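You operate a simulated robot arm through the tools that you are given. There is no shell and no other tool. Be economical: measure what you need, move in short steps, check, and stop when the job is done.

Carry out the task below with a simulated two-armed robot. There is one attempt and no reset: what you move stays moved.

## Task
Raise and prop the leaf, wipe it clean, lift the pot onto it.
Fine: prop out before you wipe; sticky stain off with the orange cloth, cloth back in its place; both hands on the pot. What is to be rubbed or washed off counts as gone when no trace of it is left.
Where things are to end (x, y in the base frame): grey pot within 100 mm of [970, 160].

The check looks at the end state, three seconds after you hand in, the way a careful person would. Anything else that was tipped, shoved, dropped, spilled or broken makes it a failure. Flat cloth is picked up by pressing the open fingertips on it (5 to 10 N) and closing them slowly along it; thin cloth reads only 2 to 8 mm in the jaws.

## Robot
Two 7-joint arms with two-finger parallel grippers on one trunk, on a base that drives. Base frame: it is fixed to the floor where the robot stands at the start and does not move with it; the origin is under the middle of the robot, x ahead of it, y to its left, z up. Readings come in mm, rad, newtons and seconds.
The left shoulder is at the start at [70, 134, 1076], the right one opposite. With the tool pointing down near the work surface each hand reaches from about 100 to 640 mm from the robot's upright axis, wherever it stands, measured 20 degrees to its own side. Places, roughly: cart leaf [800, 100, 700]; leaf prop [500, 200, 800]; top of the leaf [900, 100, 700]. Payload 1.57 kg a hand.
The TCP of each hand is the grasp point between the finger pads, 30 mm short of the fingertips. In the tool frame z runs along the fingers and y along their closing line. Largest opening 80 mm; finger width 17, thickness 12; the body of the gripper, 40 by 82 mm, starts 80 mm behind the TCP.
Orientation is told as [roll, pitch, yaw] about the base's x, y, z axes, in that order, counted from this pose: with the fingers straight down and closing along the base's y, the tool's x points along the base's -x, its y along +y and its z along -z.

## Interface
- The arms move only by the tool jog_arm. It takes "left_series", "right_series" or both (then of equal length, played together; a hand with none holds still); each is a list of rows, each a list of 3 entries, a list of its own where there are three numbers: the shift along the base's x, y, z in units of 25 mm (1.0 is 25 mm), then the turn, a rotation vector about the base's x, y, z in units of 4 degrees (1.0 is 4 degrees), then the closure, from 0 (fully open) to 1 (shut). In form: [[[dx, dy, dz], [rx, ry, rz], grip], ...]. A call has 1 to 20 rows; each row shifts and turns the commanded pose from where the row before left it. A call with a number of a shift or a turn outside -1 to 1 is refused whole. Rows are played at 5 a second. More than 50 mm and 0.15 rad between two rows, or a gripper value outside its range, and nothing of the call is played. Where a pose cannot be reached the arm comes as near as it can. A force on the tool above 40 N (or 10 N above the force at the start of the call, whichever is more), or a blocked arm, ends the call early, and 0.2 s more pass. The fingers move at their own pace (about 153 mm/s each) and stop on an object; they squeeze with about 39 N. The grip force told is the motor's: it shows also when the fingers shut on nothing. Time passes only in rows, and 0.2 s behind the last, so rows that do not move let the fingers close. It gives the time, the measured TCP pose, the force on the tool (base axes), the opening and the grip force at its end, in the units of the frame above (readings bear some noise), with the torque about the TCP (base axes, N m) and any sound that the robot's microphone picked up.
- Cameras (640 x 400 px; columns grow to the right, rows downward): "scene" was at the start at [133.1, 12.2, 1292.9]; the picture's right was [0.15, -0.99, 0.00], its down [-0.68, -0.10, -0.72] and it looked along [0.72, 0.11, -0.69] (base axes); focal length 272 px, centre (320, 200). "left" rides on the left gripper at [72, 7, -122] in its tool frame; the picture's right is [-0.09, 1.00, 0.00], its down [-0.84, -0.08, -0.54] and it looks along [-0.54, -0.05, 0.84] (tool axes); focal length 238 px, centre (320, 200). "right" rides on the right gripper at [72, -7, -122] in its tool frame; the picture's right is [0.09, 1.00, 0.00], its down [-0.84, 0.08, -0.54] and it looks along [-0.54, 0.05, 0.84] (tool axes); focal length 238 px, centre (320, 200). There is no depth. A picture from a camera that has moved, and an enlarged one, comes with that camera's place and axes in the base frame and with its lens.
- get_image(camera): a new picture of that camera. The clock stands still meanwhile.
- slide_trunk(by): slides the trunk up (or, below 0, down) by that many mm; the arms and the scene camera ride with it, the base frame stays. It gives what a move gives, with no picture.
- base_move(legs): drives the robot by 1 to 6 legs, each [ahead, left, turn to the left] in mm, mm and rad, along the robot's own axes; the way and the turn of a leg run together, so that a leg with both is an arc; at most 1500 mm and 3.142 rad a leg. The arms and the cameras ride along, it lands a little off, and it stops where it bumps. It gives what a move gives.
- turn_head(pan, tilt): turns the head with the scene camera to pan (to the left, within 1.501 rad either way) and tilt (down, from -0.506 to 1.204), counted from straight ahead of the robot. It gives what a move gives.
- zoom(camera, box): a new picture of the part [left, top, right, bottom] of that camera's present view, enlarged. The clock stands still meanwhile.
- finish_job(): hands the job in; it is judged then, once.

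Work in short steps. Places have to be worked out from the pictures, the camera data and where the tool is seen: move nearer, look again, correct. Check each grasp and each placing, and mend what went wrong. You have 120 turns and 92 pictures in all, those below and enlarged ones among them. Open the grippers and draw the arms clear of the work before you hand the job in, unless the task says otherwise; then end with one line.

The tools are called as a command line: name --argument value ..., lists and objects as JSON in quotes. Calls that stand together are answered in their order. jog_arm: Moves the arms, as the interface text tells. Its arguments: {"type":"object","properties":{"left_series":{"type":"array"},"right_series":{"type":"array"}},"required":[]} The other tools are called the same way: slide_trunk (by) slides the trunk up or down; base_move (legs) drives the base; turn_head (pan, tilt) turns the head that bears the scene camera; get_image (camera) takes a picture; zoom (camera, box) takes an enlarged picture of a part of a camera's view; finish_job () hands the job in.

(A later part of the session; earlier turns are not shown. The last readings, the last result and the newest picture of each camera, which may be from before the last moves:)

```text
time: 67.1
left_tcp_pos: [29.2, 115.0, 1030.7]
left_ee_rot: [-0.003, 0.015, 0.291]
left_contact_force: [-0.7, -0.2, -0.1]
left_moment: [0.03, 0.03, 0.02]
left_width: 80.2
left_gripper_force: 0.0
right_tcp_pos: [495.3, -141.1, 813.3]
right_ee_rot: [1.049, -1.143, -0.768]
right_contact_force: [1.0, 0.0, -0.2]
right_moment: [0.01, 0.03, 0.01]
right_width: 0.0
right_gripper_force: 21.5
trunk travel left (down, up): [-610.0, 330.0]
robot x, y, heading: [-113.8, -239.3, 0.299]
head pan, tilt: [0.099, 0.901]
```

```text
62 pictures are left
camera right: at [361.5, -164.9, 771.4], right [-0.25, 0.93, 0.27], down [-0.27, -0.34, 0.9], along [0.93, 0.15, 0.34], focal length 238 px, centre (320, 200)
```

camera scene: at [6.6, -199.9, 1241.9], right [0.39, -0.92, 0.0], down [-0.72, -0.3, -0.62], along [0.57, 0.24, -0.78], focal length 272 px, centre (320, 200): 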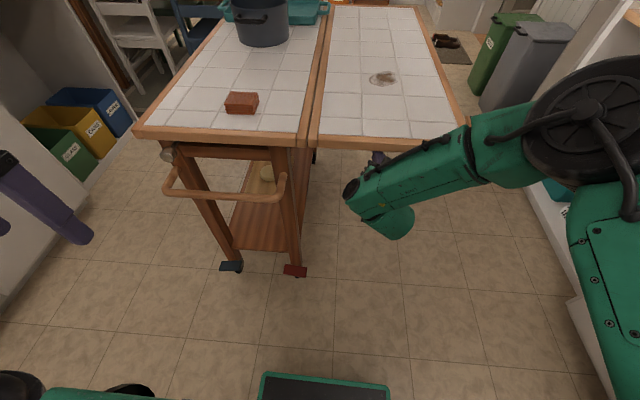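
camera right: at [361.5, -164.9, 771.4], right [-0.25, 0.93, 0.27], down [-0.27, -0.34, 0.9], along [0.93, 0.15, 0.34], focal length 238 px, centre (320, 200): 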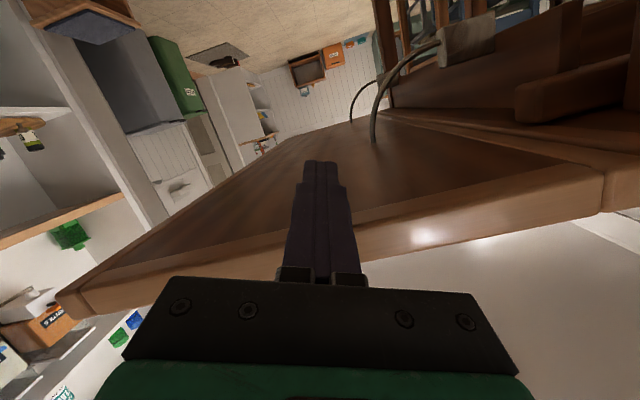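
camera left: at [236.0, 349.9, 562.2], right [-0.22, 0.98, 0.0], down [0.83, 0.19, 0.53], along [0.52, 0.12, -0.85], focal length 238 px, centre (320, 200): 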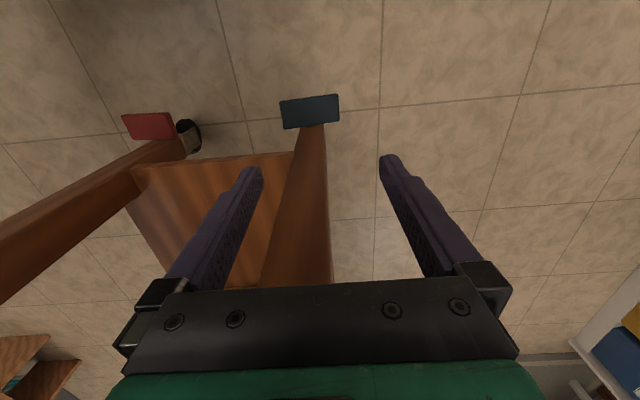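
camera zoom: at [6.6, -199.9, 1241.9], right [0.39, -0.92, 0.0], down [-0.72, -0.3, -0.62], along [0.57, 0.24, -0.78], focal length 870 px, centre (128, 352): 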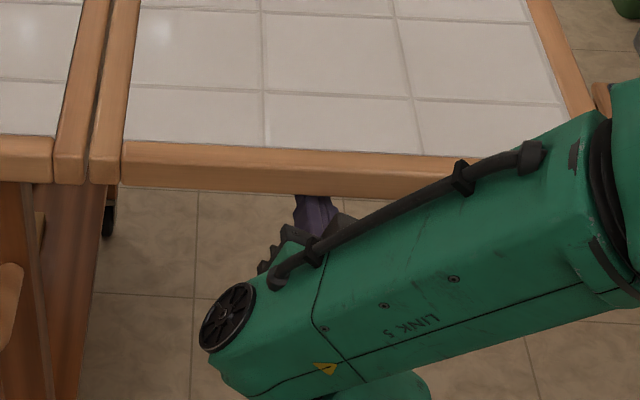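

zoom --camera "right" --box '[320, 0, 640, 200]'

```text
2.00 times, centred on (480, 100) of right
camera zoom: at [361.5, -164.9, 771.4], right [-0.25, 0.93, 0.27], down [-0.27, -0.34, 0.9], along [0.93, 0.15, 0.34], focal length 477 px, centre (0, 400)
```

zoom: 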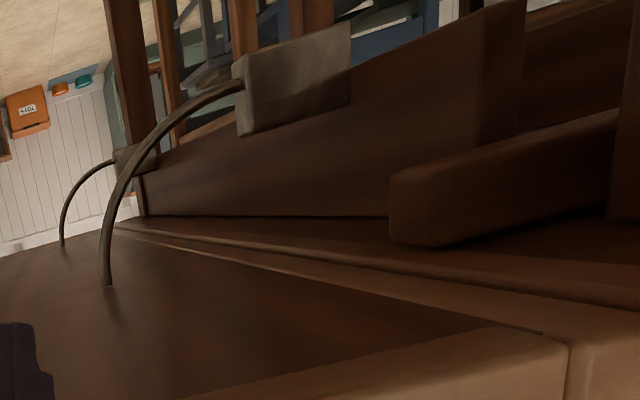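

Two curved friction stays hold the leaf, and the rounded end of the lateral prop bar is visible beneath the top by the hinge. I'll lower the peg 20 mm to test whether the leaf stays up by itself.

jog_arm --right_series '[[[0, 0, -0.4], [0, 0, 0], 1], [[0, 0, -0.4], [0, 0, 0], 1], [[0, 0, 0], [0, 0, 0], 1], [[0, 0, 0], [0, 0, 0], 1]]'

zoom --camera "scene" --box '[280, 90, 480, 215]'

```text
time: 68.1
left_tcp_pos: [29.9, 114.8, 1031.3]
left_ee_rot: [-0.001, 0.017, 0.292]
left_contact_force: [-0.3, -0.5, 0.4]
left_moment: [-0.01, -0.01, -0.02]
left_width: 79.9
left_gripper_force: 0.0
right_tcp_pos: [492.3, -136.9, 798.3]
right_ee_rot: [1.035, -1.141, -0.761]
right_contact_force: [0.4, -0.2, 0.2]
right_moment: [-0.03, 0.02, -0.03]
right_width: 0.1
right_gripper_force: 21.2
right hand out of reach, approached as far as the arm can: row 2
trunk travel left (down, up): [-610.0, 330.0]
robot x, y, heading: [-114.7, -241.3, 0.301]
head pan, tilt: [0.099, 0.901]
```

```text
3.20 times, centred on (380, 152) of scene
camera zoom: at [6.7, -199.9, 1241.8], right [0.39, -0.92, 0.0], down [-0.72, -0.3, -0.62], along [0.57, 0.24, -0.78], focal length 870 px, centre (128, 352)
```

zoom: 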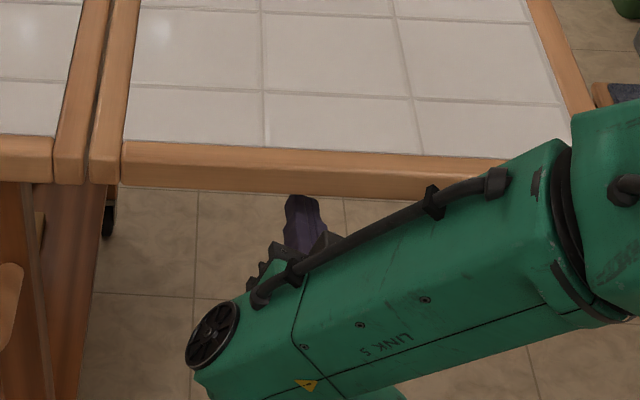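

The leaf stays up alone. I withdraw the peg by backing the base 150 mm and check again.

base_move --legs '[[-150, 0, 0]]'

get_image --camera "scene"

```text
time: 69.5
left_tcp_pos: [-110.6, 71.1, 1030.4]
left_ee_rot: [-0.002, 0.015, 0.287]
left_contact_force: [0.8, 0.6, -0.3]
left_moment: [0.0, -0.01, 0.01]
left_width: 80.0
left_gripper_force: 0.0
right_tcp_pos: [350.5, -185.1, 797.3]
right_ee_rot: [1.036, -1.142, -0.768]
right_contact_force: [-0.4, 0.4, -0.2]
right_moment: [-0.04, -0.02, 0.01]
right_width: 0.2
right_gripper_force: 21.4
trunk travel left (down, up): [-610.0, 330.0]
robot x, y, heading: [-252.8, -283.7, 0.289]
head pan, tilt: [0.099, 0.901]
```

```text
59 pictures are left
camera scene: at [-135.5, -243.6, 1241.8], right [0.38, -0.93, 0.0], down [-0.72, -0.3, -0.62], along [0.57, 0.24, -0.78], focal length 272 px, centre (320, 200)
```

scene: 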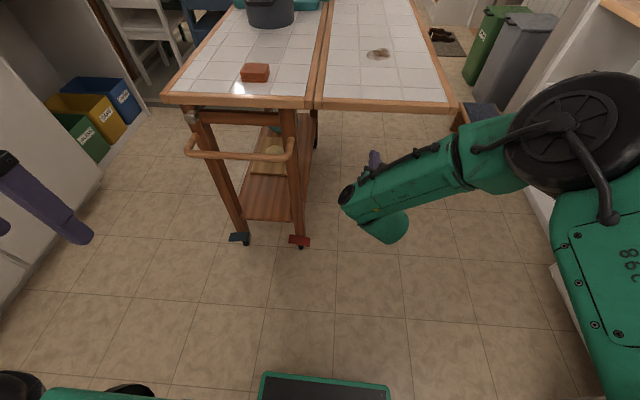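

The leaf stays level. Now I fold the right hand back to a downward, higher stow pose.

jog_arm --right_series '[[[0, 0, 0.6], [-0.84, -0.29, 0.18], 1], [[0, 0, 0.6], [-0.84, -0.29, 0.18], 1], [[0, 0, 0.6], [-0.84, -0.29, 0.18], 1], [[0, 0, 0.6], [-0.84, -0.29, 0.18], 1], [[0, 0, 0.6], [-0.84, -0.29, 0.18], 1], [[0, 0, 0.6], [-0.84, -0.29, 0.18], 1], [[-0.3, -0.1, 0.6], [-0.29, 0.957, 0], 1], [[-0.3, -0.1, 0.6], [-0.29, 0.957, 0], 1], [[-0.3, -0.1, 0.6], [-0.29, 0.957, 0], 1], [[-0.3, -0.1, 0.6], [-0.29, 0.957, 0], 1], [[-0.3, -0.1, 0.6], [-0.29, 0.957, 0], 1], [[-0.3, -0.1, 0.6], [-0.29, 0.957, 0], 1], [[-0.3, -0.1, 0.6], [-0.29, 0.957, 0], 1], [[-0.3, -0.1, 0.6], [-0.29, 0.957, 0], 1], [[-0.3, -0.1, 0.6], [-0.29, 0.957, 0], 1], [[-0.3, -0.1, 0.6], [-0.29, 0.957, 0], 1], [[0, 0, 0], [-0.29, 0.957, 0], 1], [[0, 0, 0], [-0.29, 0.957, 0], 1], [[0, 0, 0], [-0.29, 0.957, 0], 1], [[0, 0, 0], [-0.29, 0.957, 0], 1]]'

jog_arm --right_series '[[[-0.3, -0.1, 0], [-0.29, 0.957, 0], 0], [[-0.3, -0.1, 0], [-0.29, 0.957, 0], 0], [[-0.3, -0.1, 0], [-0.29, 0.957, 0], 0], [[-0.3, -0.1, 0], [-0.29, 0.957, 0], 0], [[-0.3, -0.1, 0], [-0.29, 0.957, 0], 0], [[0, 0, 0], [-0.17, 0.57, 0], 0]]'

```text
time: 73.7
left_tcp_pos: [-110.9, 71.9, 1029.5]
left_ee_rot: [-0.002, 0.016, 0.286]
left_contact_force: [-0.2, -0.5, -0.3]
left_moment: [-0.02, 0.02, 0.01]
left_width: 79.9
left_gripper_force: 0.1
right_tcp_pos: [274.7, -208.2, 1038.0]
right_ee_rot: [0.008, -0.388, 0.302]
right_contact_force: [0.2, -0.9, 0.8]
right_moment: [0.0, -0.04, -0.03]
right_width: 0.0
right_gripper_force: 21.2
trunk travel left (down, up): [-610.0, 330.0]
robot x, y, heading: [-255.1, -281.3, 0.288]
head pan, tilt: [0.099, 0.901]
```

```text
time: 75.1
left_tcp_pos: [-110.1, 70.8, 1031.4]
left_ee_rot: [-0.001, 0.016, 0.285]
left_contact_force: [0.9, -0.2, 1.0]
left_moment: [0.02, 0.0, -0.02]
left_width: 80.1
left_gripper_force: 0.1
right_tcp_pos: [237.6, -219.6, 1039.0]
right_ee_rot: [0.013, 0.002, 0.303]
right_contact_force: [0.1, -0.7, 0.3]
right_moment: [0.01, 0.02, 0.03]
right_width: 80.0
right_gripper_force: 0.0
trunk travel left (down, up): [-610.0, 330.0]
robot x, y, heading: [-253.3, -285.2, 0.294]
head pan, tilt: [0.099, 0.901]
```

Both hands are in clean downward poses. Driving so that the knob is ~400 ahead and ~200 left of the robot.

base_move --legs '[[0, 213, 0], [315, 0, 0]]'

turn_head --pan 0.3 --tilt 0.9

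get_image --camera "scene"

get_image --camera "left"

```text
time: 78.4
left_tcp_pos: [122.2, 361.7, 1030.1]
left_ee_rot: [-0.001, 0.016, 0.286]
left_contact_force: [1.2, -0.3, -0.7]
left_moment: [0.0, 0.01, -0.02]
left_width: 79.6
left_gripper_force: 0.0
right_tcp_pos: [470.5, 68.4, 1038.7]
right_ee_rot: [0.013, 0.002, 0.299]
right_contact_force: [-1.2, -0.2, -0.5]
right_moment: [0.01, 0.01, 0.01]
right_width: 79.9
right_gripper_force: 0.1
trunk travel left (down, up): [-610.0, 330.0]
robot x, y, heading: [-22.4, 4.2, 0.29]
head pan, tilt: [0.099, 0.901]
```

```text
time: 79.1
left_tcp_pos: [121.9, 360.0, 1030.8]
left_ee_rot: [-0.002, 0.015, 0.286]
left_contact_force: [0.3, 0.1, -0.6]
left_moment: [-0.04, -0.01, -0.01]
left_width: 79.9
left_gripper_force: 0.1
right_tcp_pos: [469.0, 69.2, 1040.1]
right_ee_rot: [0.011, 0.002, 0.299]
right_contact_force: [0.5, 0.0, -0.2]
right_moment: [0.0, 0.0, 0.02]
right_width: 80.1
right_gripper_force: 0.0
trunk travel left (down, up): [-610.0, 330.0]
robot x, y, heading: [-25.3, 5.0, 0.288]
head pan, tilt: [0.3, 0.901]
```

```text
58 pictures are left
camera scene: at [89.5, 59.8, 1241.8], right [0.55, -0.83, 0.0], down [-0.65, -0.43, -0.62], along [0.52, 0.34, -0.78], focal length 272 px, centre (320, 200)
```

scene: 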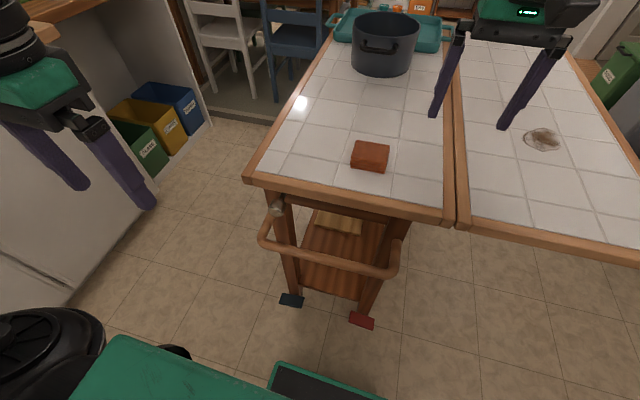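

```text
57 pictures are left
camera left: at [54.0, 347.5, 1152.8], right [-0.19, 0.98, 0.0], down [0.83, 0.16, 0.53], along [0.52, 0.1, -0.85], focal length 238 px, centre (320, 200)
```

left: 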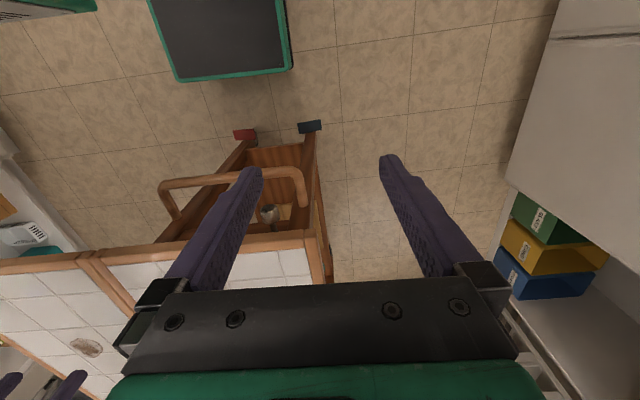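

The knob fixes at about (312, 305, 805) from both cameras, ~20 mm in front of the top's edge. Moving the open left hand over it.

jog_arm --left_series '[[[0.92, -0.28, 0], [0, 0, 0], 0], [[0.92, -0.28, 0], [0, 0, 0], 0], [[0.92, -0.28, 0], [0, 0, 0], 0], [[0.92, -0.28, 0], [0, 0, 0], 0], [[0.92, -0.28, 0], [0, 0, 0], 0], [[0.92, -0.28, 0], [0, 0, 0], 0], [[0.92, -0.28, 0], [0, 0, 0], 0], [[0.92, -0.28, 0], [0, 0, 0], 0], [[0, 0, -0.9], [0, 0, 0], 0], [[0, 0, -0.9], [0, 0, 0], 0], [[0, 0, -0.9], [0, 0, 0], 0], [[0, 0, -0.9], [0, 0, 0], 0], [[0, 0, -0.9], [0, 0, 0], 0]]'

get_image --camera "left"

zoom --camera "scene" --box '[200, 130, 360, 290]'

```text
time: 81.9
left_tcp_pos: [309.2, 303.9, 916.8]
left_ee_rot: [-0.002, 0.016, 0.284]
left_contact_force: [0.5, -0.3, -0.2]
left_moment: [0.0, 0.03, 0.01]
left_width: 80.2
left_gripper_force: 0.0
right_tcp_pos: [470.1, 69.3, 1039.1]
right_ee_rot: [0.012, 0.002, 0.296]
right_contact_force: [0.3, -0.2, 1.2]
right_moment: [0.01, 0.02, 0.03]
right_width: 80.0
right_gripper_force: 0.0
trunk travel left (down, up): [-610.0, 330.0]
robot x, y, heading: [-22.2, 2.1, 0.285]
head pan, tilt: [0.3, 0.901]
```

```text
56 pictures are left
camera left: at [239.2, 290.0, 1039.3], right [-0.19, 0.98, 0.0], down [0.83, 0.16, 0.53], along [0.52, 0.1, -0.85], focal length 238 px, centre (320, 200)
```

left: 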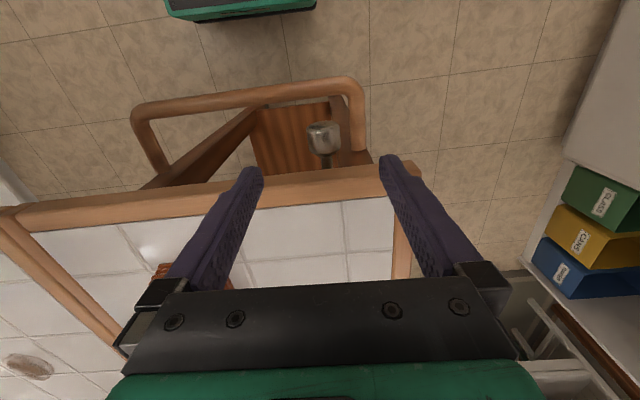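

```text
2.50 times, centred on (280, 210) of scene
camera zoom: at [89.8, 59.9, 1241.8], right [0.55, -0.83, 0.0], down [-0.65, -0.43, -0.62], along [0.52, 0.34, -0.78], focal length 680 px, centre (420, 175)
```

zoom: 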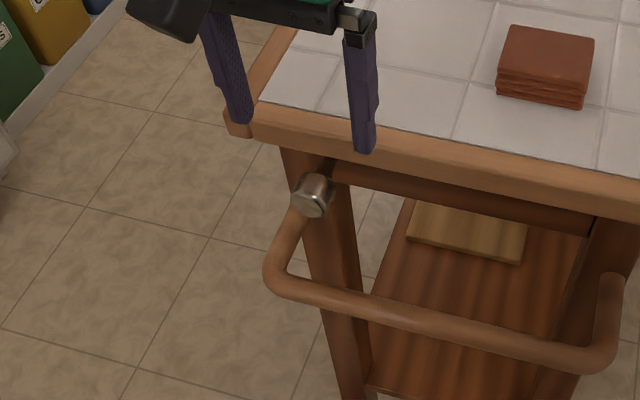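

The knob is centred between the fingers, spanning s≈370–403, just ahead of the edge (408). Descending to straddle it.

jog_arm --left_series '[[[0, 0, -0.8], [0, 0, 0], 0], [[0, 0, -0.8], [0, 0, 0], 0], [[0, 0, -0.8], [0, 0, 0], 0], [[0, 0, -0.8], [0, 0, 0], 0], [[0, 0, -0.8], [0, 0, 0], 0], [[0, 0, 0], [0, 0, 0], 0.4], [[0, 0, 0], [0, 0, 0], 0.7], [[0, 0, 0], [0, 0, 0], 1], [[0, 0, 0], [0, 0, 0], 1]]'

zoom --camera "scene" --box '[200, 130, 360, 290]'

```text
time: 83.9
left_tcp_pos: [306.5, 304.4, 819.5]
left_ee_rot: [-0.002, 0.018, 0.284]
left_contact_force: [-0.5, -0.7, -4.3]
left_moment: [0.07, -0.31, -0.05]
left_width: 30.9
left_gripper_force: 39.6
right_tcp_pos: [469.2, 67.5, 1038.6]
right_ee_rot: [0.013, 0.003, 0.298]
right_contact_force: [0.0, 0.7, -0.5]
right_moment: [0.03, -0.02, 0.0]
right_width: 79.9
right_gripper_force: 0.1
trunk travel left (down, up): [-610.0, 330.0]
robot x, y, heading: [-22.9, 2.9, 0.286]
head pan, tilt: [0.3, 0.901]
```

```text
2.50 times, centred on (280, 210) of scene
camera zoom: at [89.6, 59.9, 1241.7], right [0.55, -0.83, 0.0], down [-0.65, -0.43, -0.62], along [0.52, 0.34, -0.78], focal length 680 px, centre (420, 175)
```

zoom: 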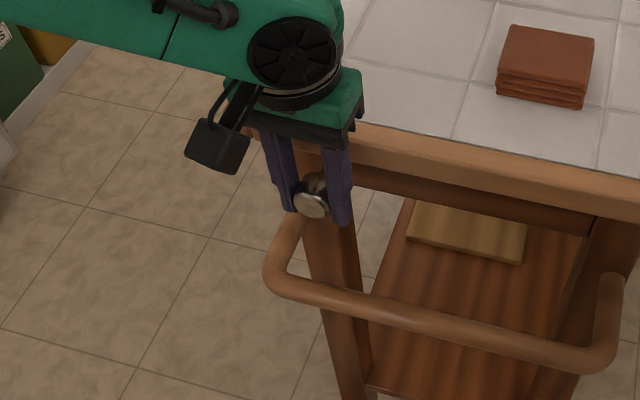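

The knob is gripped (31 mm). Now I try sliding it to the right along the end, a small step first.

jog_arm --left_series '[[[0.15, -0.48, 0], [0, 0, 0], 1], [[0.15, -0.48, 0], [0, 0, 0], 1], [[0.15, -0.48, 0], [0, 0, 0], 1], [[0, 0, 0], [0, 0, 0], 1]]'

zoom --camera "scene" --box '[200, 130, 360, 290]'

```text
time: 84.9
left_tcp_pos: [318.8, 267.1, 821.3]
left_ee_rot: [-0.003, 0.012, 0.285]
left_contact_force: [2.9, 2.1, 18.5]
left_moment: [0.0, 0.06, 0.12]
left_width: 31.0
left_gripper_force: 39.7
right_tcp_pos: [469.5, 68.0, 1039.6]
right_ee_rot: [0.013, -0.001, 0.298]
right_contact_force: [0.0, 0.1, -0.4]
right_moment: [-0.01, -0.05, -0.01]
right_width: 80.0
right_gripper_force: 0.0
trunk travel left (down, up): [-610.0, 330.0]
robot x, y, heading: [-20.2, 0.6, 0.285]
head pan, tilt: [0.3, 0.901]
```

```text
2.50 times, centred on (280, 210) of scene
camera zoom: at [88.1, 58.8, 1242.1], right [0.55, -0.83, 0.0], down [-0.65, -0.43, -0.62], along [0.52, 0.35, -0.78], focal length 680 px, centre (420, 175)
```

zoom: 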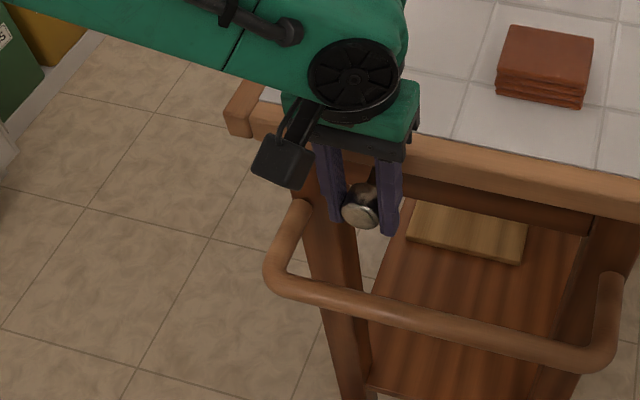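

It slides smoothly. Continuing, with the hand raised a few mm to relieve the vertical force.

jog_arm --left_series '[[[0.15, -0.48, 0.12], [0, 0, 0], 1], [[0.15, -0.48, 0], [0, 0, 0], 1], [[0.15, -0.48, 0], [0, 0, 0], 1], [[0.15, -0.48, 0], [0, 0, 0], 1], [[0.15, -0.48, 0], [0, 0, 0], 1], [[0.15, -0.48, 0], [0, 0, 0], 1], [[0.15, -0.48, 0], [0, 0, 0], 1], [[0.15, -0.48, 0], [0, 0, 0], 1], [[0, 0, 0], [0, 0, 0], 1]]'

get_image --camera "scene"

```text
time: 86.9
left_tcp_pos: [349.3, 175.0, 819.5]
left_ee_rot: [-0.005, 0.011, 0.285]
left_contact_force: [15.7, 8.3, 21.4]
left_moment: [0.15, -0.21, 0.16]
left_width: 30.7
left_gripper_force: 40.0
left hand out of reach, approached as far as the arm can: row 8
right_tcp_pos: [471.1, 68.3, 1038.3]
right_ee_rot: [0.011, 0.002, 0.298]
right_contact_force: [0.4, 0.2, -0.6]
right_moment: [0.0, 0.0, -0.02]
right_width: 80.1
right_gripper_force: 0.1
trunk travel left (down, up): [-610.0, 330.0]
robot x, y, heading: [-21.1, 0.6, 0.286]
head pan, tilt: [0.3, 0.901]
```

```text
52 pictures are left
camera scene: at [90.6, 60.2, 1241.8], right [0.55, -0.83, 0.0], down [-0.65, -0.43, -0.62], along [0.52, 0.34, -0.78], focal length 272 px, centre (320, 200)
```

scene: 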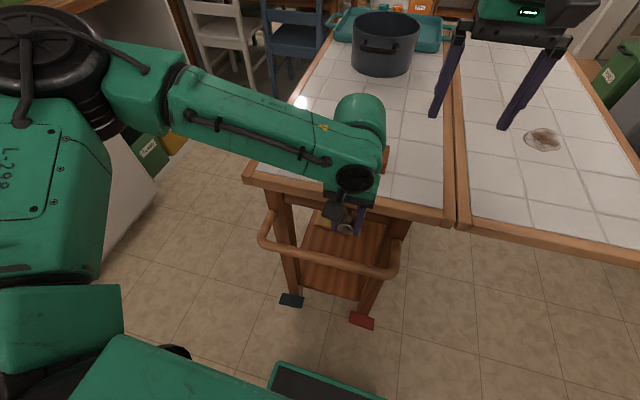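

Slid 135 mm so far; the left arm is near its limit, so I continue by moving the base 60 mm right.

base_move --legs '[[0, -50, 0]]'

```text
time: 87.8
left_tcp_pos: [363.2, 128.8, 819.3]
left_ee_rot: [0.0, 0.011, 0.283]
left_contact_force: [18.8, 8.2, 19.0]
left_moment: [-0.01, -0.5, -0.06]
left_width: 31.0
left_gripper_force: 39.7
right_tcp_pos: [484.9, 22.3, 1037.3]
right_ee_rot: [0.013, 0.002, 0.298]
right_contact_force: [-0.5, -0.8, 0.1]
right_moment: [0.02, -0.04, 0.0]
right_width: 79.9
right_gripper_force: 0.0
trunk travel left (down, up): [-610.0, 330.0]
robot x, y, heading: [-10.8, -42.0, 0.288]
head pan, tilt: [0.3, 0.901]
```

jog_arm --left_series '[[[0.15, 0.05, 0.1], [0, 0, 0], 1], [[0.1, 0.03, 0.1], [0, 0, 0], 1], [[0, 0, 0], [0, 0, 0], 1]]'

base_move --legs '[[0, -40, 0]]'

get_image --camera "scene"

```text
time: 88.7
left_tcp_pos: [363.5, 130.1, 822.3]
left_ee_rot: [-0.004, 0.02, 0.284]
left_contact_force: [-19.3, -6.0, -31.9]
left_moment: [-0.15, 0.47, 0.02]
left_width: 31.3
left_gripper_force: 39.7
right_tcp_pos: [483.0, 21.9, 1038.5]
right_ee_rot: [0.012, 0.002, 0.298]
right_contact_force: [-0.2, 0.4, -0.1]
right_moment: [0.0, -0.03, 0.0]
right_width: 80.2
right_gripper_force: 0.1
trunk travel left (down, up): [-610.0, 330.0]
robot x, y, heading: [-10.2, -42.1, 0.288]
head pan, tilt: [0.3, 0.901]
```

```text
time: 89.7
left_tcp_pos: [374.8, 99.1, 823.8]
left_ee_rot: [0.018, 0.023, 0.293]
left_contact_force: [-0.9, -0.6, 1.9]
left_moment: [0.13, 0.22, 0.04]
left_width: 31.2
left_gripper_force: 39.8
right_tcp_pos: [494.5, -15.9, 1040.2]
right_ee_rot: [0.011, 0.003, 0.298]
right_contact_force: [-0.3, -0.4, 0.3]
right_moment: [0.05, -0.02, -0.01]
right_width: 80.1
right_gripper_force: 0.0
trunk travel left (down, up): [-610.0, 330.0]
robot x, y, heading: [1.1, -81.1, 0.295]
head pan, tilt: [0.3, 0.901]
stopped in leg 1: the force on the tool passed its limit (the readings are from after the stop); the commanded pose is now the measured one
```

```text
51 pictures are left
camera scene: at [114.3, -25.7, 1242.0], right [0.56, -0.83, 0.0], down [-0.65, -0.44, -0.62], along [0.52, 0.35, -0.78], focal length 272 px, centre (320, 200)
```

scene: 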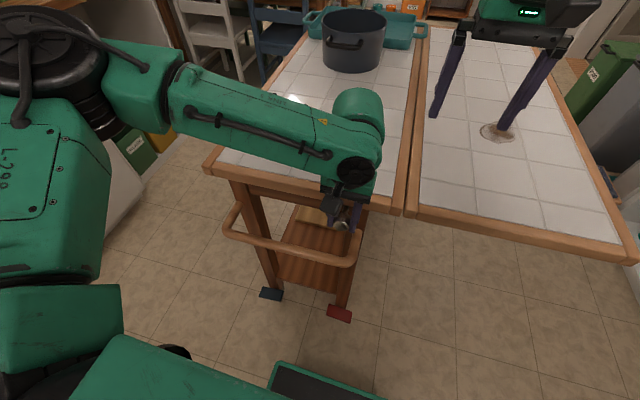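

The bar hit its end stop after ~216 mm of travel, so the prop is out. Releasing the knob and lifting the left hand straight up.

jog_arm --left_series '[[[0, 0, 0], [0, 0, 0], 0.3], [[0, 0, 0], [0, 0, 0], 0], [[0, 0, 0], [0, 0, 0], 0], [[0, 0, 0.9], [0, 0, 0], 0], [[0, 0, 0.9], [0, 0, 0], 0], [[0, 0, 0.9], [0, 0, 0], 0], [[0, 0, 0.9], [0, 0, 0], 0], [[0, 0, 0.9], [0, 0, 0], 0], [[0, 0, 0.9], [0, 0, 0], 0], [[0, 0, 0.9], [0, 0, 0], 0], [[0, 0, 0.9], [0, 0, 0], 0], [[0, 0, 0.9], [0, 0, 0], 0]]'

get_image --camera "left"

```text
time: 92.3
left_tcp_pos: [370.7, 102.7, 1023.4]
left_ee_rot: [0.017, 0.021, 0.294]
left_contact_force: [0.1, -0.8, -0.4]
left_moment: [0.02, 0.02, -0.01]
left_width: 80.1
left_gripper_force: 0.0
left hand out of reach, approached as far as the arm can: row 12
right_tcp_pos: [494.8, -16.5, 1038.7]
right_ee_rot: [0.013, 0.002, 0.299]
right_contact_force: [-0.8, -0.2, 0.4]
right_moment: [-0.02, -0.03, -0.01]
right_width: 80.0
right_gripper_force: 0.1
trunk travel left (down, up): [-610.0, 330.0]
robot x, y, heading: [5.7, -80.8, 0.287]
head pan, tilt: [0.3, 0.901]
```

```text
50 pictures are left
camera left: at [303.7, 86.6, 1145.2], right [-0.2, 0.98, 0.02], down [0.84, 0.16, 0.52], along [0.51, 0.12, -0.85], focal length 238 px, centre (320, 200)
```

left: 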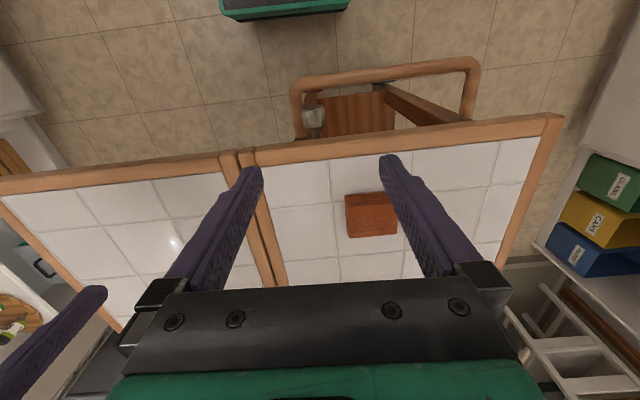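

The knob now sits at the right leg, and the leaf is level with the top. Next I'll drive to the near-right corner (under-leaf space is free) so the left hand reaches both the cloth (~(475, 198)) and the stain (~(751, −76)).

base_move --legs '[[0, -208, 0.01], [205, 0, 0]]'

turn_head --pan 0.2 --tilt 0.9

get_image --camera "scene"

```text
time: 95.1
left_tcp_pos: [627.5, -38.7, 1022.8]
left_ee_rot: [0.018, 0.022, 0.296]
left_contact_force: [0.8, -0.6, -0.9]
left_moment: [-0.01, -0.02, 0.01]
left_width: 79.8
left_gripper_force: 0.0
right_tcp_pos: [751.0, -159.6, 1039.1]
right_ee_rot: [0.013, 0.001, 0.299]
right_contact_force: [0.1, 0.1, -0.5]
right_moment: [-0.01, 0.01, 0.0]
right_width: 80.1
right_gripper_force: 0.0
trunk travel left (down, up): [-610.0, 330.0]
robot x, y, heading: [258.2, -225.3, 0.293]
head pan, tilt: [0.3, 0.901]
```

```text
time: 95.8
left_tcp_pos: [629.1, -38.8, 1021.4]
left_ee_rot: [0.017, 0.021, 0.297]
left_contact_force: [0.3, 0.0, 0.2]
left_moment: [0.01, 0.01, -0.03]
left_width: 80.0
left_gripper_force: 0.0
right_tcp_pos: [752.9, -158.1, 1038.8]
right_ee_rot: [0.012, 0.001, 0.296]
right_contact_force: [0.1, 0.0, 0.2]
right_moment: [0.01, -0.01, -0.02]
right_width: 80.0
right_gripper_force: 0.0
trunk travel left (down, up): [-610.0, 330.0]
robot x, y, heading: [254.8, -222.5, 0.289]
head pan, tilt: [0.201, 0.901]
```

```text
49 pictures are left
camera scene: at [376.0, -174.1, 1241.7], right [0.47, -0.88, 0.0], down [-0.69, -0.37, -0.62], along [0.55, 0.29, -0.78], focal length 272 px, centre (320, 200)
```

scene: 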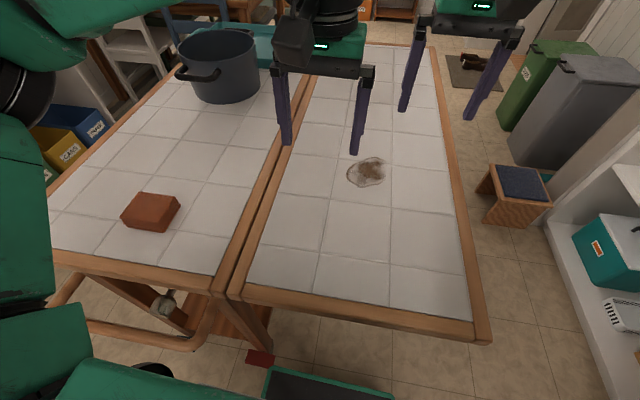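

zoom --camera "scene" --box '[90, 170, 210, 250]'

zoom --camera "scene" --box '[320, 140, 410, 200]'

```text
5.00 times, centred on (150, 210) of scene
camera zoom: at [376.0, -174.1, 1241.7], right [0.47, -0.88, 0.0], down [-0.69, -0.37, -0.62], along [0.55, 0.29, -0.78], focal length 1360 px, centre (1170, 150)
```

zoom: 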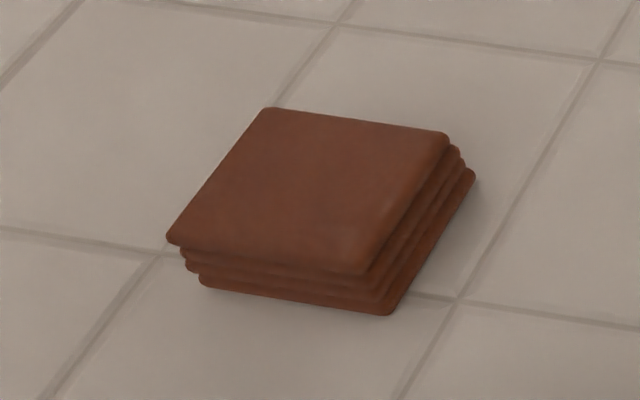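

```text
6.67 times, centred on (365, 170) of scene
camera zoom: at [376.0, -174.1, 1241.7], right [0.47, -0.88, 0.0], down [-0.69, -0.37, -0.62], along [0.55, 0.29, -0.78], focal length 1813 px, centre (20, 400)
```

zoom: 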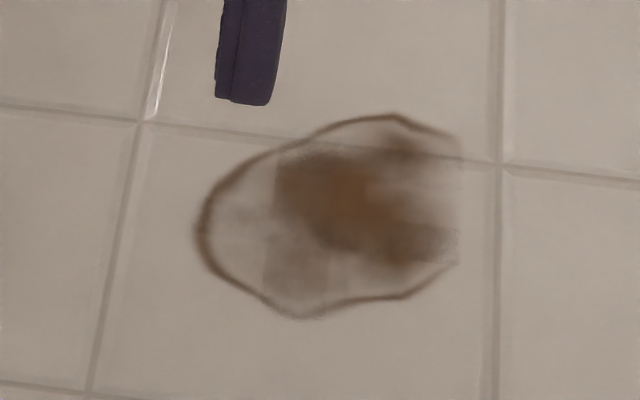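

Cloth: folded stack, 55 mm (cart axis) × 68 mm, ~23 high, centre ≈(481, 199). Stain spans s≈648–737, n≈260–336. I'll move the left hand above the cloth while turning it 90° (to grip the 55 mm side), and clear the right hand from the stain area.

jog_arm --left_series '[[[-0.586, 0.952, 0], [0, 0, 1], 0], [[-0.586, 0.952, 0], [0, 0, 1], 0], [[-0.586, 0.952, 0], [0, 0, 1], 0], [[-0.586, 0.952, 0], [0, 0, 1], 0], [[-0.586, 0.952, 0], [0, 0, 1], 0], [[-0.586, 0.952, 0], [0, 0, 1], 0], [[-0.586, 0.952, 0], [0, 0, 1], 0], [[-0.586, 0.952, 0], [0, 0, 1], 0], [[-0.586, 0.952, 0], [0, 0, 1], 0], [[-0.586, 0.952, 0], [0, 0, 1], 0], [[0, 0, 0], [0, 0, 1], 0], [[0, 0, 0], [0, 0, 1], 0], [[0, 0, 0], [0, 0, 1], 0], [[0, 0, 0], [0, 0, 1], 0], [[0, 0, 0], [0, 0, 1], 0], [[0, 0, 0], [0, 0, 1], 0], [[0, 0, 0], [0, 0, 1], 0], [[0, 0, 0], [0, 0, 1], 0], [[0, 0, 0], [0, 0, 1], 0], [[0, 0, 0], [0, 0, 1], 0]]' --right_series '[[[-0.49, -0.94, 0], [0, 0, 0], 0], [[-0.49, -0.94, 0], [0, 0, 0], 0], [[-0.49, -0.94, 0], [0, 0, 0], 0], [[-0.49, -0.94, 0], [0, 0, 0], 0], [[-0.49, -0.94, 0], [0, 0, 0], 0], [[-0.49, -0.94, 0], [0, 0, 0], 0], [[-0.49, -0.94, 0], [0, 0, 0], 0], [[-0.49, -0.94, 0], [0, 0, 0], 0], [[0, 0, 0], [0, 0, 0], 0], [[0, 0, 0], [0, 0, 0], 0], [[0, 0, 0], [0, 0, 0], 0], [[0, 0, 0], [0, 0, 0], 0], [[0, 0, 0], [0, 0, 0], 0], [[0, 0, 0], [0, 0, 0], 0], [[0, 0, 0], [0, 0, 0], 0], [[0, 0, 0], [0, 0, 0], 0], [[0, 0, 0], [0, 0, 0], 0], [[0, 0, 0], [0, 0, 0], 0], [[0, 0, 0], [0, 0, 0], 0], [[0, 0, 0], [0, 0, 0], 0]]'

get_image --camera "left"

```text
time: 100.0
left_tcp_pos: [484.2, 198.5, 1022.8]
left_ee_rot: [0.017, 0.021, 1.695]
left_contact_force: [0.4, 0.8, 0.1]
left_moment: [-0.01, 0.01, -0.01]
left_width: 80.1
left_gripper_force: 0.1
right_tcp_pos: [652.0, -346.1, 1037.4]
right_ee_rot: [0.012, 0.002, 0.3]
right_contact_force: [0.4, 0.0, 0.4]
right_moment: [-0.01, 0.01, 0.0]
right_width: 80.2
right_gripper_force: 0.1
trunk travel left (down, up): [-610.0, 330.0]
robot x, y, heading: [260.6, -224.4, 0.293]
head pan, tilt: [0.201, 0.901]
```

```text
46 pictures are left
camera left: at [487.8, 129.0, 1145.3], right [-1.0, -0.03, 0.01], down [-0.02, 0.85, 0.52], along [-0.03, 0.52, -0.85], focal length 238 px, centre (320, 200)
```

left: 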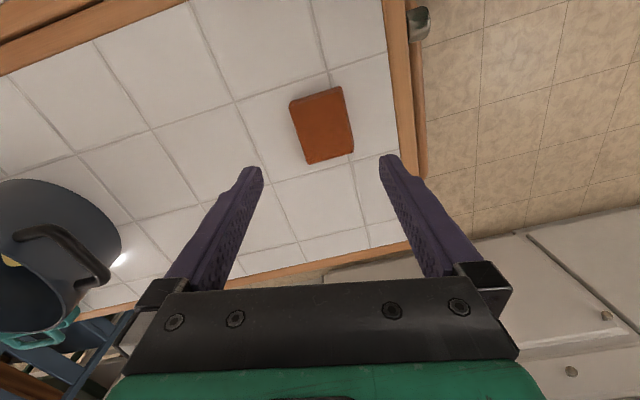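

Slightly more yaw is needed and a few mm of correction: cloth centre ≈(480, 196). Descending with open fingers around it to TCP z≈899.

jog_arm --left_series '[[[-0.08, -0.05, 0], [0, 0, 0.9], 0], [[-0.08, -0.05, 0], [0, 0, 0.9], 0], [[0, 0, 0], [0, 0, 0.8], 0], [[0, 0, -0.9], [0, 0, 0], 0], [[0, 0, -0.9], [0, 0, 0], 0], [[0, 0, -0.9], [0, 0, 0], 0], [[0, 0, -0.9], [0, 0, 0], 0], [[0, 0, -0.9], [0, 0, 0], 0], [[0, 0, -0.45], [0, 0, 0], 0], [[0, 0, 0], [0, 0, 0], 0]]'

zoom --camera "scene" --box '[70, 120, 250, 260]'

get_image --camera "left"

```text
time: 102.2
left_tcp_pos: [478.5, 196.5, 897.2]
left_ee_rot: [0.017, 0.021, 1.873]
left_contact_force: [-0.4, -0.1, -0.4]
left_moment: [-0.01, -0.01, -0.01]
left_width: 80.0
left_gripper_force: 0.2
right_tcp_pos: [652.6, -346.1, 1036.7]
right_ee_rot: [0.013, 0.003, 0.299]
right_contact_force: [0.1, 0.0, 0.0]
right_moment: [-0.04, 0.03, 0.05]
right_width: 79.9
right_gripper_force: 0.1
trunk travel left (down, up): [-610.0, 330.0]
robot x, y, heading: [259.8, -225.6, 0.287]
head pan, tilt: [0.201, 0.901]
```

```text
2.86 times, centred on (160, 190) of scene
camera zoom: at [375.3, -174.4, 1241.8], right [0.47, -0.88, 0.0], down [-0.69, -0.37, -0.62], along [0.55, 0.29, -0.78], focal length 777 px, centre (777, 229)
```

zoom: 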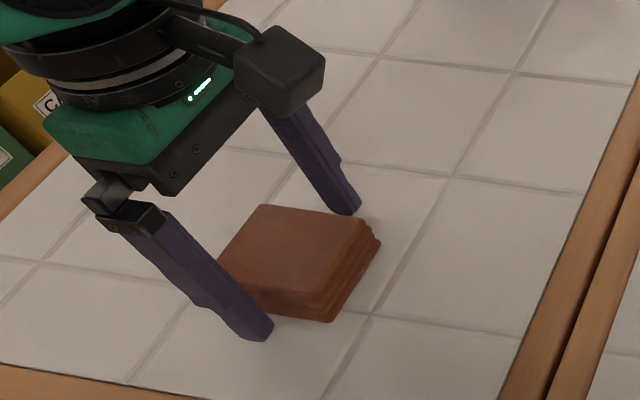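

```text
44 pictures are left
camera left: at [495.8, 127.6, 1020.1], right [-0.98, -0.21, 0.01], down [-0.17, 0.83, 0.52], along [-0.12, 0.51, -0.85], focal length 238 px, centre (320, 200)
```

left: 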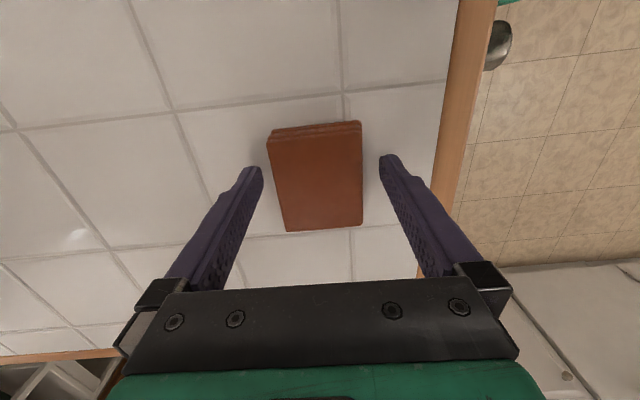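

The stack is well between the fingers. Closing slowly.

jog_arm --left_series '[[[0, 0, 0], [0, 0, 0], 0.2], [[0, 0, 0], [0, 0, 0], 0.3], [[0, 0, 0], [0, 0, 0], 0.4], [[0, 0, 0], [0, 0, 0], 0.5], [[0, 0, 0], [0, 0, 0], 0.6], [[0, 0, 0], [0, 0, 0], 0.6]]'

get_image --camera "left"

```text
time: 103.6
left_tcp_pos: [479.5, 195.9, 897.3]
left_ee_rot: [0.018, 0.022, 1.872]
left_contact_force: [-0.7, -0.6, -0.2]
left_moment: [0.01, -0.04, -0.03]
left_width: 58.9
left_gripper_force: 39.5
right_tcp_pos: [653.1, -346.0, 1037.3]
right_ee_rot: [0.012, 0.001, 0.297]
right_contact_force: [0.1, 0.2, -0.3]
right_moment: [-0.03, 0.02, -0.03]
right_width: 79.9
right_gripper_force: 0.1
trunk travel left (down, up): [-610.0, 330.0]
robot x, y, heading: [257.9, -222.8, 0.29]
head pan, tilt: [0.201, 0.901]
```

```text
43 pictures are left
camera left: at [495.8, 127.7, 1020.2], right [-0.98, -0.21, 0.01], down [-0.17, 0.83, 0.52], along [-0.12, 0.51, -0.85], focal length 238 px, centre (320, 200)
```

left: 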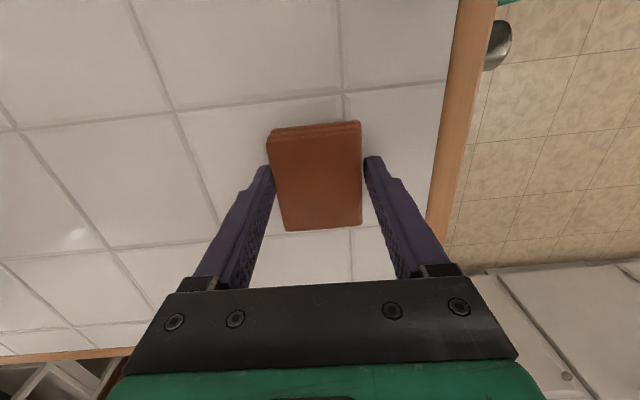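

Gripped at 59 mm with 39 N. Lifting a little and checking the hold.

jog_arm --left_series '[[[0, 0, 0.4], [0, 0, 0], 0.7], [[0, 0, 0.8], [0, 0, 0], 0.7], [[0, 0, 0.8], [0, 0, 0], 0.7], [[0, 0, 0.8], [0, 0, 0], 0.7]]'

get_image --camera "scene"

```text
time: 104.6
left_tcp_pos: [476.5, 196.7, 968.8]
left_ee_rot: [0.017, 0.022, 1.871]
left_contact_force: [-0.2, 0.2, -0.1]
left_moment: [0.02, 0.01, 0.02]
left_width: 58.7
left_gripper_force: 38.8
right_tcp_pos: [653.0, -345.6, 1036.6]
right_ee_rot: [0.012, 0.003, 0.299]
right_contact_force: [0.1, -0.1, 0.2]
right_moment: [0.0, -0.01, 0.0]
right_width: 79.8
right_gripper_force: 0.0
trunk travel left (down, up): [-610.0, 330.0]
robot x, y, heading: [260.3, -226.4, 0.288]
head pan, tilt: [0.201, 0.901]
```

```text
42 pictures are left
camera scene: at [375.2, -174.6, 1241.8], right [0.47, -0.88, 0.0], down [-0.69, -0.37, -0.62], along [0.55, 0.29, -0.78], focal length 272 px, centre (320, 200)
```

scene: 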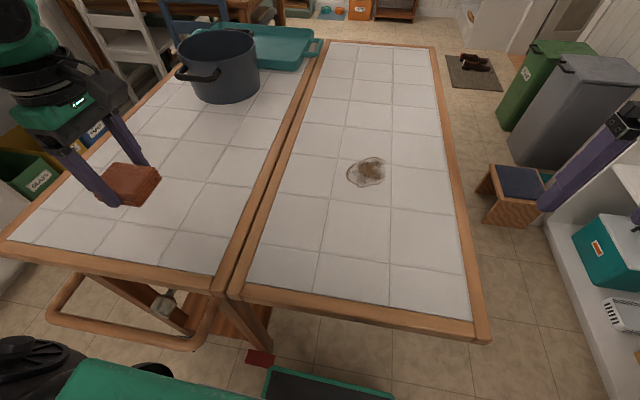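

The cloth is firmly held. Carrying it to above the stain at (749, −79).

jog_arm --left_series '[[[0.91, -0.92, 0], [0, 0, 0], 0.7], [[0.91, -0.92, 0], [0, 0, 0], 0.7], [[0.91, -0.92, 0], [0, 0, 0], 0.7], [[0.91, -0.92, 0], [0, 0, 0], 0.7], [[0.91, -0.92, 0], [0, 0, 0], 0.7], [[0.91, -0.92, 0], [0, 0, 0], 0.7], [[0.91, -0.92, 0], [0, 0, 0], 0.7], [[0.91, -0.92, 0], [0, 0, 0], 0.7], [[0.91, -0.92, 0], [0, 0, 0], 0.7], [[0.91, -0.92, 0], [0, 0, 0], 0.7], [[0.91, -0.92, 0], [0, 0, 0], 0.7], [[0.91, -0.92, 0], [0, 0, 0], 0.7], [[0, 0, -0.8], [0, 0, 0], 0.7], [[0, 0, -0.8], [0, 0, 0], 0.7], [[0, 0, -0.6], [0, 0, 0], 0.7]]'

get_image --camera "scene"

```text
time: 107.8
left_tcp_pos: [675.0, -18.0, 900.7]
left_ee_rot: [0.018, 0.021, 1.873]
left_contact_force: [-1.0, -1.0, 0.6]
left_moment: [0.03, -0.04, -0.02]
left_width: 58.8
left_gripper_force: 39.3
left hand out of reach, approached as far as the arm can: row 9, 10, 11, 12
right_tcp_pos: [651.3, -345.3, 1036.0]
right_ee_rot: [0.013, 0.002, 0.299]
right_contact_force: [-0.3, 0.7, 0.1]
right_moment: [0.0, 0.01, -0.01]
right_width: 79.8
right_gripper_force: 0.0
trunk travel left (down, up): [-610.0, 330.0]
robot x, y, heading: [260.3, -223.6, 0.295]
head pan, tilt: [0.201, 0.901]
```

```text
41 pictures are left
camera scene: at [375.5, -174.2, 1241.8], right [0.47, -0.88, 0.0], down [-0.69, -0.37, -0.62], along [0.55, 0.29, -0.78], focal length 272 px, centre (320, 200)
```

scene: 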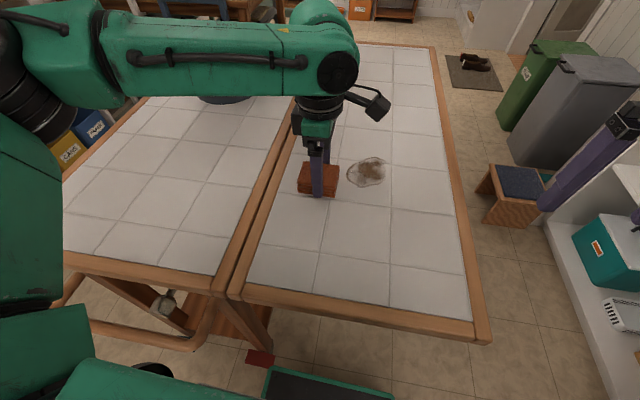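

The arm is at its reach limit with this wrist angle, ~95 mm short. I'll lift slightly and shift the base right and a bit forward.

jog_arm --left_series '[[[-0.9, 0.9, 0.8], [0, 0, 0], 0.7], [[-0.9, 0.9, 0.6], [0, 0, 0], 0.7], [[-0.9, 0.9, 0], [0, 0, 0], 0.7], [[0, 0, 0], [0, 0, 0], 0.7]]'

base_move --legs '[[30, -120, 0]]'

```text
time: 108.8
left_tcp_pos: [605.1, 49.1, 934.4]
left_ee_rot: [0.017, 0.022, 1.872]
left_contact_force: [0.2, 0.0, -0.7]
left_moment: [-0.02, -0.01, 0.01]
left_width: 58.7
left_gripper_force: 39.2
right_tcp_pos: [653.6, -346.4, 1036.9]
right_ee_rot: [0.011, 0.0, 0.299]
right_contact_force: [-0.3, -0.1, -0.7]
right_moment: [-0.01, 0.02, -0.01]
right_width: 79.9
right_gripper_force: 0.1
trunk travel left (down, up): [-610.0, 330.0]
robot x, y, heading: [256.6, -221.7, 0.287]
head pan, tilt: [0.201, 0.901]
```

```text
time: 110.0
left_tcp_pos: [666.8, -56.8, 935.5]
left_ee_rot: [0.017, 0.022, 1.874]
left_contact_force: [0.5, -0.2, -0.7]
left_moment: [0.01, 0.01, 0.0]
left_width: 58.7
left_gripper_force: 39.1
right_tcp_pos: [716.5, -452.0, 1037.2]
right_ee_rot: [0.01, 0.002, 0.3]
right_contact_force: [-0.4, -0.6, -0.2]
right_moment: [0.03, -0.01, 0.0]
right_width: 79.8
right_gripper_force: 0.1
trunk travel left (down, up): [-610.0, 330.0]
robot x, y, heading: [323.5, -330.6, 0.284]
head pan, tilt: [0.201, 0.901]
```

jog_arm --left_series '[[[0.825, -0.225, 0], [0, 0, 0], 0.7], [[0.825, -0.225, 0], [0, 0, 0], 0.7], [[0.825, -0.225, 0], [0, 0, 0], 0.7], [[0.825, -0.225, 0], [0, 0, 0], 0.7], [[0, 0, -0.4], [0, 0, 0], 0.7], [[0, 0, -0.4], [0, 0, 0], 0.7], [[0, 0, -0.4], [0, 0, 0], 0.7]]'

```text
time: 111.7
left_tcp_pos: [749.5, -79.1, 905.5]
left_ee_rot: [0.017, 0.02, 1.875]
left_contact_force: [0.2, -0.1, -0.3]
left_moment: [-0.02, 0.0, 0.01]
left_width: 58.7
left_gripper_force: 39.1
right_tcp_pos: [717.2, -451.7, 1036.9]
right_ee_rot: [0.013, 0.001, 0.302]
right_contact_force: [-0.2, 0.5, -0.1]
right_moment: [-0.03, -0.02, -0.02]
right_width: 80.2
right_gripper_force: 0.1
trunk travel left (down, up): [-610.0, 330.0]
robot x, y, heading: [323.3, -333.8, 0.294]
head pan, tilt: [0.201, 0.901]
```

Reached the stain centre. Lowering gently to contact.

jog_arm --left_series '[[[0, 0, -0.16], [0, 0, 0], 0.7], [[0, 0, -0.16], [0, 0, 0], 0.7], [[0, 0, -0.08], [0, 0, 0], 0.7], [[0, 0, 0], [0, 0, 0], 0.7]]'

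```text
time: 112.7
left_tcp_pos: [749.7, -79.9, 895.8]
left_ee_rot: [0.014, 0.022, 1.875]
left_contact_force: [1.5, 0.1, 7.4]
left_moment: [0.31, -0.24, -0.06]
left_width: 58.7
left_gripper_force: 38.8
right_tcp_pos: [715.9, -453.0, 1038.2]
right_ee_rot: [0.012, 0.0, 0.302]
right_contact_force: [0.4, -0.8, -0.5]
right_moment: [0.0, -0.02, 0.01]
right_width: 79.7
right_gripper_force: 0.2
trunk travel left (down, up): [-610.0, 330.0]
robot x, y, heading: [321.2, -332.1, 0.287]
head pan, tilt: [0.201, 0.901]
```

Contact at 7.4 N. Rubbing in a raster over the stain.

jog_arm --left_series '[[[0.178, -0.573, 0], [0, 0, 0], 0.7], [[0.178, -0.573, 0], [0, 0, 0], 0.7], [[0.573, 0.178, 0], [0, 0, 0], 0.7], [[0.573, 0.178, 0], [0, 0, 0], 0.7], [[-0.178, 0.573, 0], [0, 0, 0], 0.7], [[-0.178, 0.573, 0], [0, 0, 0], 0.7], [[-0.178, 0.573, 0], [0, 0, 0], 0.7], [[-0.178, 0.573, 0], [0, 0, 0], 0.7], [[-0.573, -0.178, 0], [0, 0, 0], 0.7], [[-0.573, -0.178, 0], [0, 0, 0], 0.7], [[0.178, -0.573, 0], [0, 0, 0], 0.7], [[0.178, -0.573, 0], [0, 0, 0], 0.7], [[0.178, -0.573, 0], [0, 0, 0], 0.7], [[0.178, -0.573, 0], [0, 0, 0], 0.7], [[-0.573, -0.178, 0], [0, 0, 0], 0.7], [[-0.573, -0.178, 0], [0, 0, 0], 0.7], [[-0.178, 0.573, 0], [0, 0, 0], 0.7], [[-0.178, 0.573, 0], [0, 0, 0], 0.7], [[-0.178, 0.573, 0], [0, 0, 0], 0.7], [[-0.178, 0.573, 0], [0, 0, 0], 0.7]]'

get_image --camera "scene"

```text
time: 116.8
left_tcp_pos: [691.5, -47.1, 898.6]
left_ee_rot: [0.018, 0.021, 1.876]
left_contact_force: [-0.2, 0.9, 0.1]
left_moment: [0.01, 0.01, 0.02]
left_width: 58.8
left_gripper_force: 38.9
left hand out of reach, approached as far as the arm can: row 2, 3, 4
right_tcp_pos: [715.0, -451.3, 1035.5]
right_ee_rot: [0.01, 0.001, 0.3]
right_contact_force: [-1.1, 0.3, 0.6]
right_moment: [-0.02, -0.02, 0.02]
right_width: 79.9
right_gripper_force: 0.1
trunk travel left (down, up): [-610.0, 330.0]
robot x, y, heading: [323.8, -330.2, 0.287]
head pan, tilt: [0.201, 0.901]
```

```text
40 pictures are left
camera scene: at [438.4, -280.0, 1241.8], right [0.47, -0.88, 0.0], down [-0.69, -0.37, -0.62], along [0.55, 0.29, -0.78], focal length 272 px, centre (320, 200)
```

scene: 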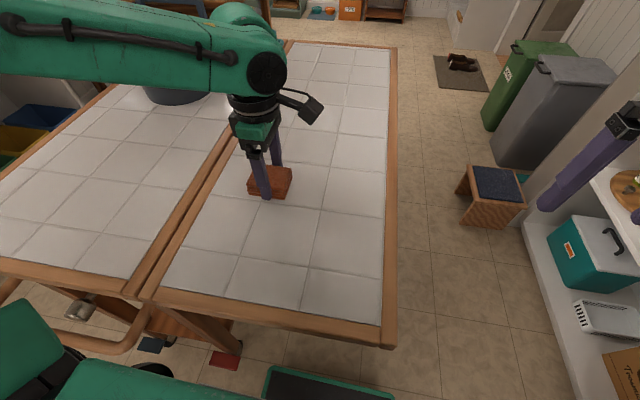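

zoom --camera "scene" --box '[230, 120, 390, 220]'

```text
4.00 times, centred on (310, 170) of scene
camera zoom: at [438.4, -280.0, 1241.8], right [0.47, -0.88, 0.0], down [-0.69, -0.37, -0.62], along [0.55, 0.29, -0.78], focal length 1088 px, centre (360, 320)
```

zoom: 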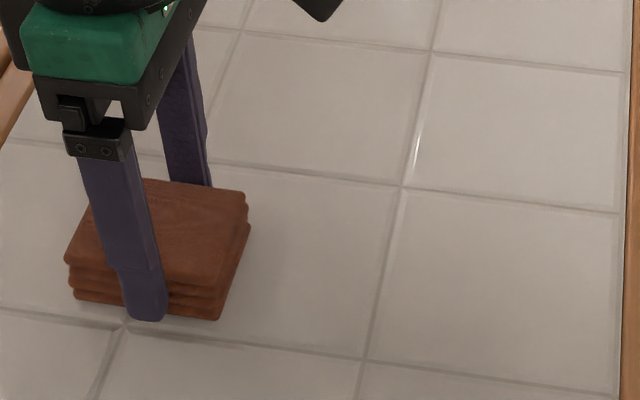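

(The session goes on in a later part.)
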